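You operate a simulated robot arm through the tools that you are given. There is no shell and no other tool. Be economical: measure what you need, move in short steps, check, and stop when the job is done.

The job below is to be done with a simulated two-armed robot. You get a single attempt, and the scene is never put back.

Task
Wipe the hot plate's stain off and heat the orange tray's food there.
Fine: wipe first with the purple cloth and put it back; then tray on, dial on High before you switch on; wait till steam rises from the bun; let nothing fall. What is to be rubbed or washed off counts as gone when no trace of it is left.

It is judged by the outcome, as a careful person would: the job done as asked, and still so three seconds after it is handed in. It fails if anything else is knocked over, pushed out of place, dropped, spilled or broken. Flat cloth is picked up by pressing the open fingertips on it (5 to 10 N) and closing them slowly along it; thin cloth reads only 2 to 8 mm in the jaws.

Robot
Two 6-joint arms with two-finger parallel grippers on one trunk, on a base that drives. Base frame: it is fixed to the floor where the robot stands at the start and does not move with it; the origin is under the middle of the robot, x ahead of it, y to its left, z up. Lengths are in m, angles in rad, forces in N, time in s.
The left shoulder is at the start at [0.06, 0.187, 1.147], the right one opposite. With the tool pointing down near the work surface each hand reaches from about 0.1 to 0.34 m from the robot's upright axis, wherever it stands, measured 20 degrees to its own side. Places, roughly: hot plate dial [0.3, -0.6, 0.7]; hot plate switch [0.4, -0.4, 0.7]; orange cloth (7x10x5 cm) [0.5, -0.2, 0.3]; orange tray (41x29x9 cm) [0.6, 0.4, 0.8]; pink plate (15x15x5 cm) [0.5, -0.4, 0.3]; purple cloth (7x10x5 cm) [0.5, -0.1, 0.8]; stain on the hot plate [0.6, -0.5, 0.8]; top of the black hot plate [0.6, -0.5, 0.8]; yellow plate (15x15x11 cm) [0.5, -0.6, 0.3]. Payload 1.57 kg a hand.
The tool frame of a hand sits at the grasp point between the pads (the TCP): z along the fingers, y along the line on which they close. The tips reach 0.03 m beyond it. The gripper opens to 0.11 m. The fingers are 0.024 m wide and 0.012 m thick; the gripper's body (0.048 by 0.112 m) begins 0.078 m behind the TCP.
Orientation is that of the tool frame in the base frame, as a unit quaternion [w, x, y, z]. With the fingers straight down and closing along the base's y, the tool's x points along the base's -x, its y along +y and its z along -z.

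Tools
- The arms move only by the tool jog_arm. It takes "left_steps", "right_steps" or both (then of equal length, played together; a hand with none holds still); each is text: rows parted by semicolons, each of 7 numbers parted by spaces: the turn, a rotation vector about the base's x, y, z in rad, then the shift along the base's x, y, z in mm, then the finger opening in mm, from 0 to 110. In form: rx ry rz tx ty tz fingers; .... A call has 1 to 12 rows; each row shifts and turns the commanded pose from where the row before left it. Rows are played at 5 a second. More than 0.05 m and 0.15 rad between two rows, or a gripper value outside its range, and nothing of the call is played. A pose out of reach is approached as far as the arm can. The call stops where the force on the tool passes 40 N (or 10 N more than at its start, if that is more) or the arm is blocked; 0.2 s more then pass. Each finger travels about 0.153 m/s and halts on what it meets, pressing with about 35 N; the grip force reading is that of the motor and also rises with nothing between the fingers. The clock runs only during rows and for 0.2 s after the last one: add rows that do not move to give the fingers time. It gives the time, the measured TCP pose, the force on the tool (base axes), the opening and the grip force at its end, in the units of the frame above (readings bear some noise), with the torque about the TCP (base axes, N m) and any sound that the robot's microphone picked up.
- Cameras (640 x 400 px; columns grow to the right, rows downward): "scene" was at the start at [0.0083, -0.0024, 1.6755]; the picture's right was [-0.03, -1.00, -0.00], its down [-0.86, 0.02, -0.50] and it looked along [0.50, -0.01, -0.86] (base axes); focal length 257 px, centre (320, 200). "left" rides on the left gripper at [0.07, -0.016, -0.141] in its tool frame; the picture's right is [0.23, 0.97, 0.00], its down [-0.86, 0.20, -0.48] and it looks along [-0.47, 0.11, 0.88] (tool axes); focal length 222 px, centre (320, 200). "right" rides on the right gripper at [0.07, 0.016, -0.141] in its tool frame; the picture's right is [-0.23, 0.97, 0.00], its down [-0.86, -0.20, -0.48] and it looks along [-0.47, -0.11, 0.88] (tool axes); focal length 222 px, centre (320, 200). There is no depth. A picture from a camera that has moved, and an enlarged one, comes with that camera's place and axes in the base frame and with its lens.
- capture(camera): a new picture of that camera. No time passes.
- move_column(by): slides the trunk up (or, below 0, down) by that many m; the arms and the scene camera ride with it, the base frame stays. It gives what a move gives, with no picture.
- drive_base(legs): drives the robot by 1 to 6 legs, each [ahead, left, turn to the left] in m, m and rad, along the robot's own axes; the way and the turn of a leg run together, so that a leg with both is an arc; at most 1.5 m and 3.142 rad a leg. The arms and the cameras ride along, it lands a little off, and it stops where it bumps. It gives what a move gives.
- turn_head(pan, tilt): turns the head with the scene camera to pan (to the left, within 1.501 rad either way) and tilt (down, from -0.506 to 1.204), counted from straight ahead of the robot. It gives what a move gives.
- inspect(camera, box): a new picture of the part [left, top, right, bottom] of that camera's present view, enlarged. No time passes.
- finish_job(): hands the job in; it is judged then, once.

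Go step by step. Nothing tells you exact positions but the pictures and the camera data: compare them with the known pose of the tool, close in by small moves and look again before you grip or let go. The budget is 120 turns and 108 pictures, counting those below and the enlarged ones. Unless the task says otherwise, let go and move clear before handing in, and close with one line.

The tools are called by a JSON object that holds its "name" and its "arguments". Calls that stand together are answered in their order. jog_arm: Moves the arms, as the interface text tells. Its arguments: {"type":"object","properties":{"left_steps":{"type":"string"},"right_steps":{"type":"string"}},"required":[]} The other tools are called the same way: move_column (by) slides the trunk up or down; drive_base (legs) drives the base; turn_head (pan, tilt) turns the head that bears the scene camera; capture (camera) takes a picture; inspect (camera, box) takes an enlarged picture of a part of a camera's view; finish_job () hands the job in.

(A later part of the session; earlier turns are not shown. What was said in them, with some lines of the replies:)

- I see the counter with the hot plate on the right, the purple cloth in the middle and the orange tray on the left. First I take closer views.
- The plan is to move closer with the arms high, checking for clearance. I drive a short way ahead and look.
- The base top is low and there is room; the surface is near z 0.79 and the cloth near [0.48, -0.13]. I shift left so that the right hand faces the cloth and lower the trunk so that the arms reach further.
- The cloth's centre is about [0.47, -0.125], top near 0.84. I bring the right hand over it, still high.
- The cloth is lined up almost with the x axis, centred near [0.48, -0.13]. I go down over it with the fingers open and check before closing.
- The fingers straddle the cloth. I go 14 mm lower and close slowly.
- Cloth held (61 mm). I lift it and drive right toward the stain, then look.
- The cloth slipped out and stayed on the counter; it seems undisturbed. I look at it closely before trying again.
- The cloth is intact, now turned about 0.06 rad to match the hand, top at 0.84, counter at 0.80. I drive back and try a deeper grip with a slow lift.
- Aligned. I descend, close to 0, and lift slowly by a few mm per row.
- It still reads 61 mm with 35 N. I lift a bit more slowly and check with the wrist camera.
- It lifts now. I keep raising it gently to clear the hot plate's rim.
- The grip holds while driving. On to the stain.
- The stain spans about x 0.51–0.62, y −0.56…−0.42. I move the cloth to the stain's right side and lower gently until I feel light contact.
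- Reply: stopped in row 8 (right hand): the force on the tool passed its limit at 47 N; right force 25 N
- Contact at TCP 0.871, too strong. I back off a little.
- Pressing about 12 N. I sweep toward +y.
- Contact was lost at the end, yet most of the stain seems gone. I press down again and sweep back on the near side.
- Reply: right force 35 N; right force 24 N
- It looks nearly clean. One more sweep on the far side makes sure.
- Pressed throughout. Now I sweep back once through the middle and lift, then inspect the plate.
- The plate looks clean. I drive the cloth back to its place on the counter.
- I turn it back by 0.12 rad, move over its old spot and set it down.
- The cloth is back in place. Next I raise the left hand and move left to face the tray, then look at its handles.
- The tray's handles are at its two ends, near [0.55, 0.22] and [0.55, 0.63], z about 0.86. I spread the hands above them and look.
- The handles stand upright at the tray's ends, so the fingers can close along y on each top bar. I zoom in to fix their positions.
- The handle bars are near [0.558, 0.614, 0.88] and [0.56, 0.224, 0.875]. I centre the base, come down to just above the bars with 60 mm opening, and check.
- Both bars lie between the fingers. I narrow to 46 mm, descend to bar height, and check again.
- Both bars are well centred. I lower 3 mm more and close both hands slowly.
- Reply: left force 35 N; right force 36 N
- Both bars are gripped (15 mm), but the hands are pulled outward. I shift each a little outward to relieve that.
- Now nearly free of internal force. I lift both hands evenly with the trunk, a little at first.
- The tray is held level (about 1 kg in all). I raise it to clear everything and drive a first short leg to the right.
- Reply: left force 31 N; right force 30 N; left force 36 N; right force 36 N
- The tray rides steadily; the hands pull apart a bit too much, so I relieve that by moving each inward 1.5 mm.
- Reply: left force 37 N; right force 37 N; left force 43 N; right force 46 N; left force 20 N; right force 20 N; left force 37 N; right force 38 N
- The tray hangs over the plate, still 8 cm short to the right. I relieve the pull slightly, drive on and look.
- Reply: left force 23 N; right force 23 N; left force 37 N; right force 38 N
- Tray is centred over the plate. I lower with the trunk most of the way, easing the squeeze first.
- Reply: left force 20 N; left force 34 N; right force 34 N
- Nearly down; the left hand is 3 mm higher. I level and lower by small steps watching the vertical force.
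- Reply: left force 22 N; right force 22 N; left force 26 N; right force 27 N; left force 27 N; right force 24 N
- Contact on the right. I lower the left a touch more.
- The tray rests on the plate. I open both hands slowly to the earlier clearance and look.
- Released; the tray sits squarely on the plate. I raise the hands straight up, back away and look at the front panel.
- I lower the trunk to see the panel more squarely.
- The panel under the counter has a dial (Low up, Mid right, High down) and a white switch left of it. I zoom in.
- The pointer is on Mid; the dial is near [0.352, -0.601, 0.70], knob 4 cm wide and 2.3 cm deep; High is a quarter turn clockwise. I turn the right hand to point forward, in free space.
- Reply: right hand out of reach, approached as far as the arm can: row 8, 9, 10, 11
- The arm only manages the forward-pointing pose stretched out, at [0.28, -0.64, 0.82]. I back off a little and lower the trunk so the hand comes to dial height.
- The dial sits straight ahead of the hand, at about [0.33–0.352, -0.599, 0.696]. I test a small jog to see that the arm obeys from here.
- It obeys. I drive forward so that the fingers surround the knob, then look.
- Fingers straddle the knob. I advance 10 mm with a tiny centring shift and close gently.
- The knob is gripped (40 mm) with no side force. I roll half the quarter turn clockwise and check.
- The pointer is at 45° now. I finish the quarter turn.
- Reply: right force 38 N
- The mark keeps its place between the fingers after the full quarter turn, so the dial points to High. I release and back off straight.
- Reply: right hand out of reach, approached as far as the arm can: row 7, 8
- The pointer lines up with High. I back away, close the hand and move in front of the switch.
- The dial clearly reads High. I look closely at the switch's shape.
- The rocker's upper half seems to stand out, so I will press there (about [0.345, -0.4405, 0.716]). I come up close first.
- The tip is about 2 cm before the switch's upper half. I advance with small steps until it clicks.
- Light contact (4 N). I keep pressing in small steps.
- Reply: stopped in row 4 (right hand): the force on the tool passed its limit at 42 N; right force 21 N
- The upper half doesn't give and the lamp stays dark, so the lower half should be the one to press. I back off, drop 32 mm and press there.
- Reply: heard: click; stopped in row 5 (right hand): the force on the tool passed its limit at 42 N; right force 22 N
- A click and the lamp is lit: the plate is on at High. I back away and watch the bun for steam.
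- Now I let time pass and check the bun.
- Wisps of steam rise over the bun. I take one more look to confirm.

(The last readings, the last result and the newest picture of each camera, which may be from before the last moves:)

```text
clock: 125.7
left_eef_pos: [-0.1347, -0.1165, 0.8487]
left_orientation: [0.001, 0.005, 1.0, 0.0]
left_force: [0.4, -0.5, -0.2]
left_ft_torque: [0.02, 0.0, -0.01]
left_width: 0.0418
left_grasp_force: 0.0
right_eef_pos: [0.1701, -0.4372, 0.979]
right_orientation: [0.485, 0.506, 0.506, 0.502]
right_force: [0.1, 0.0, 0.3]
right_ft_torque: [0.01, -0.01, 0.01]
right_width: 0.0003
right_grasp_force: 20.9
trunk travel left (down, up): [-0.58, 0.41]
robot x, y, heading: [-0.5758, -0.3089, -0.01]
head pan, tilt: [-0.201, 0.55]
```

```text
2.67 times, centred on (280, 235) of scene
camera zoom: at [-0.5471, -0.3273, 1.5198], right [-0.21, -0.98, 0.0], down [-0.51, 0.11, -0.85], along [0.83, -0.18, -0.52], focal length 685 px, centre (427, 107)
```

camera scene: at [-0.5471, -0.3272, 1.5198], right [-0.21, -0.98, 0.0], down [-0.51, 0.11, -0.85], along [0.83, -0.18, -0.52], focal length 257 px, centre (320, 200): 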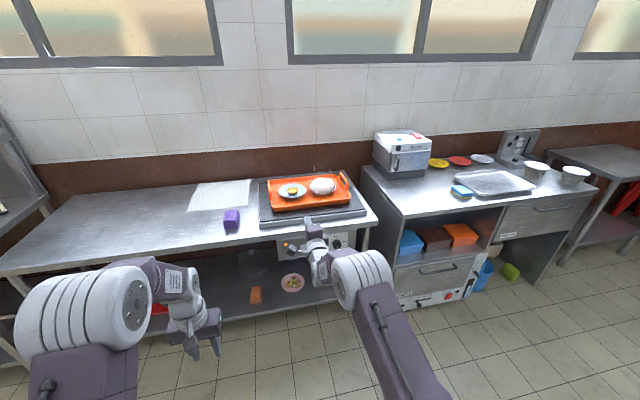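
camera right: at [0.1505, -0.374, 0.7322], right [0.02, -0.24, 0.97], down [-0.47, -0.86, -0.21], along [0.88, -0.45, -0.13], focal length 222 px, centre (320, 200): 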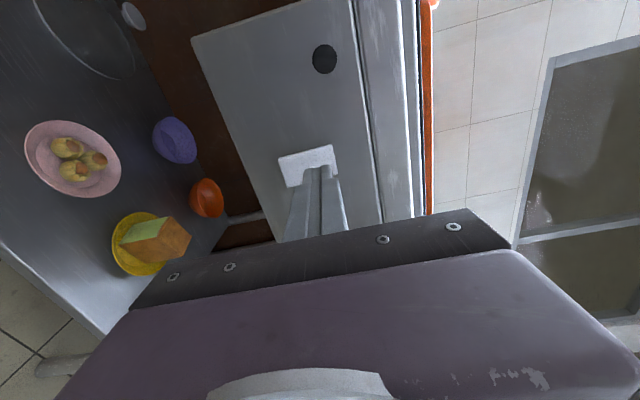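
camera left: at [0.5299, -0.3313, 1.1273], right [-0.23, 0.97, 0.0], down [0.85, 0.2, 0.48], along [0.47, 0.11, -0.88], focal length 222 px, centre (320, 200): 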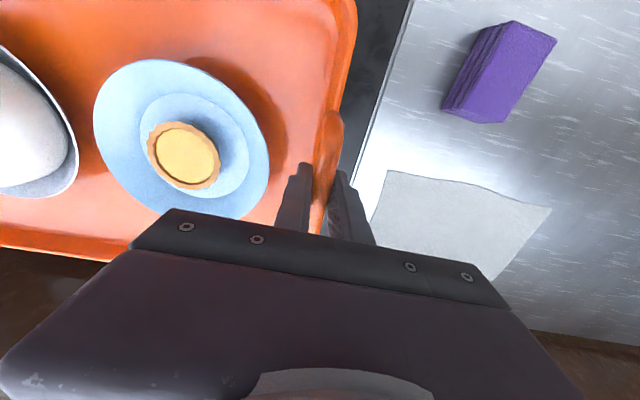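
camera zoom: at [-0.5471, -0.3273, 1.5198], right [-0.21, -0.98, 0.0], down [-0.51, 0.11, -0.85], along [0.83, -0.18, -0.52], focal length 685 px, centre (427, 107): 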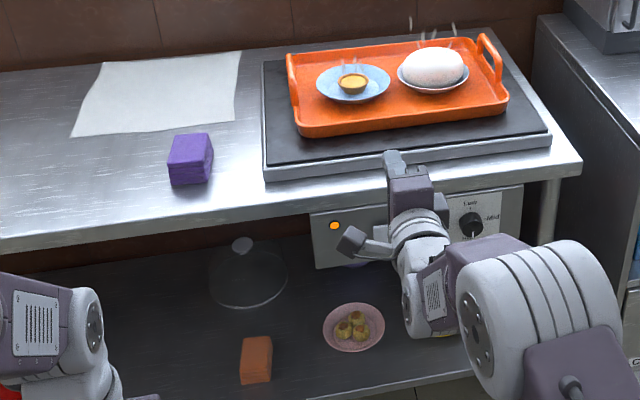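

Steam rises from the bun, the lamp is lit, the dial is on High, the cloth is back and both hands are clear. I hand the job in.

{"name": "finish_job", "arguments": {}}

```text
The job is handed in.
```

The stain is wiped off, the purple cloth is back in its place, and the orange tray is on the hot plate. I set the dial to High before switching on, and steam is rising from the bun.
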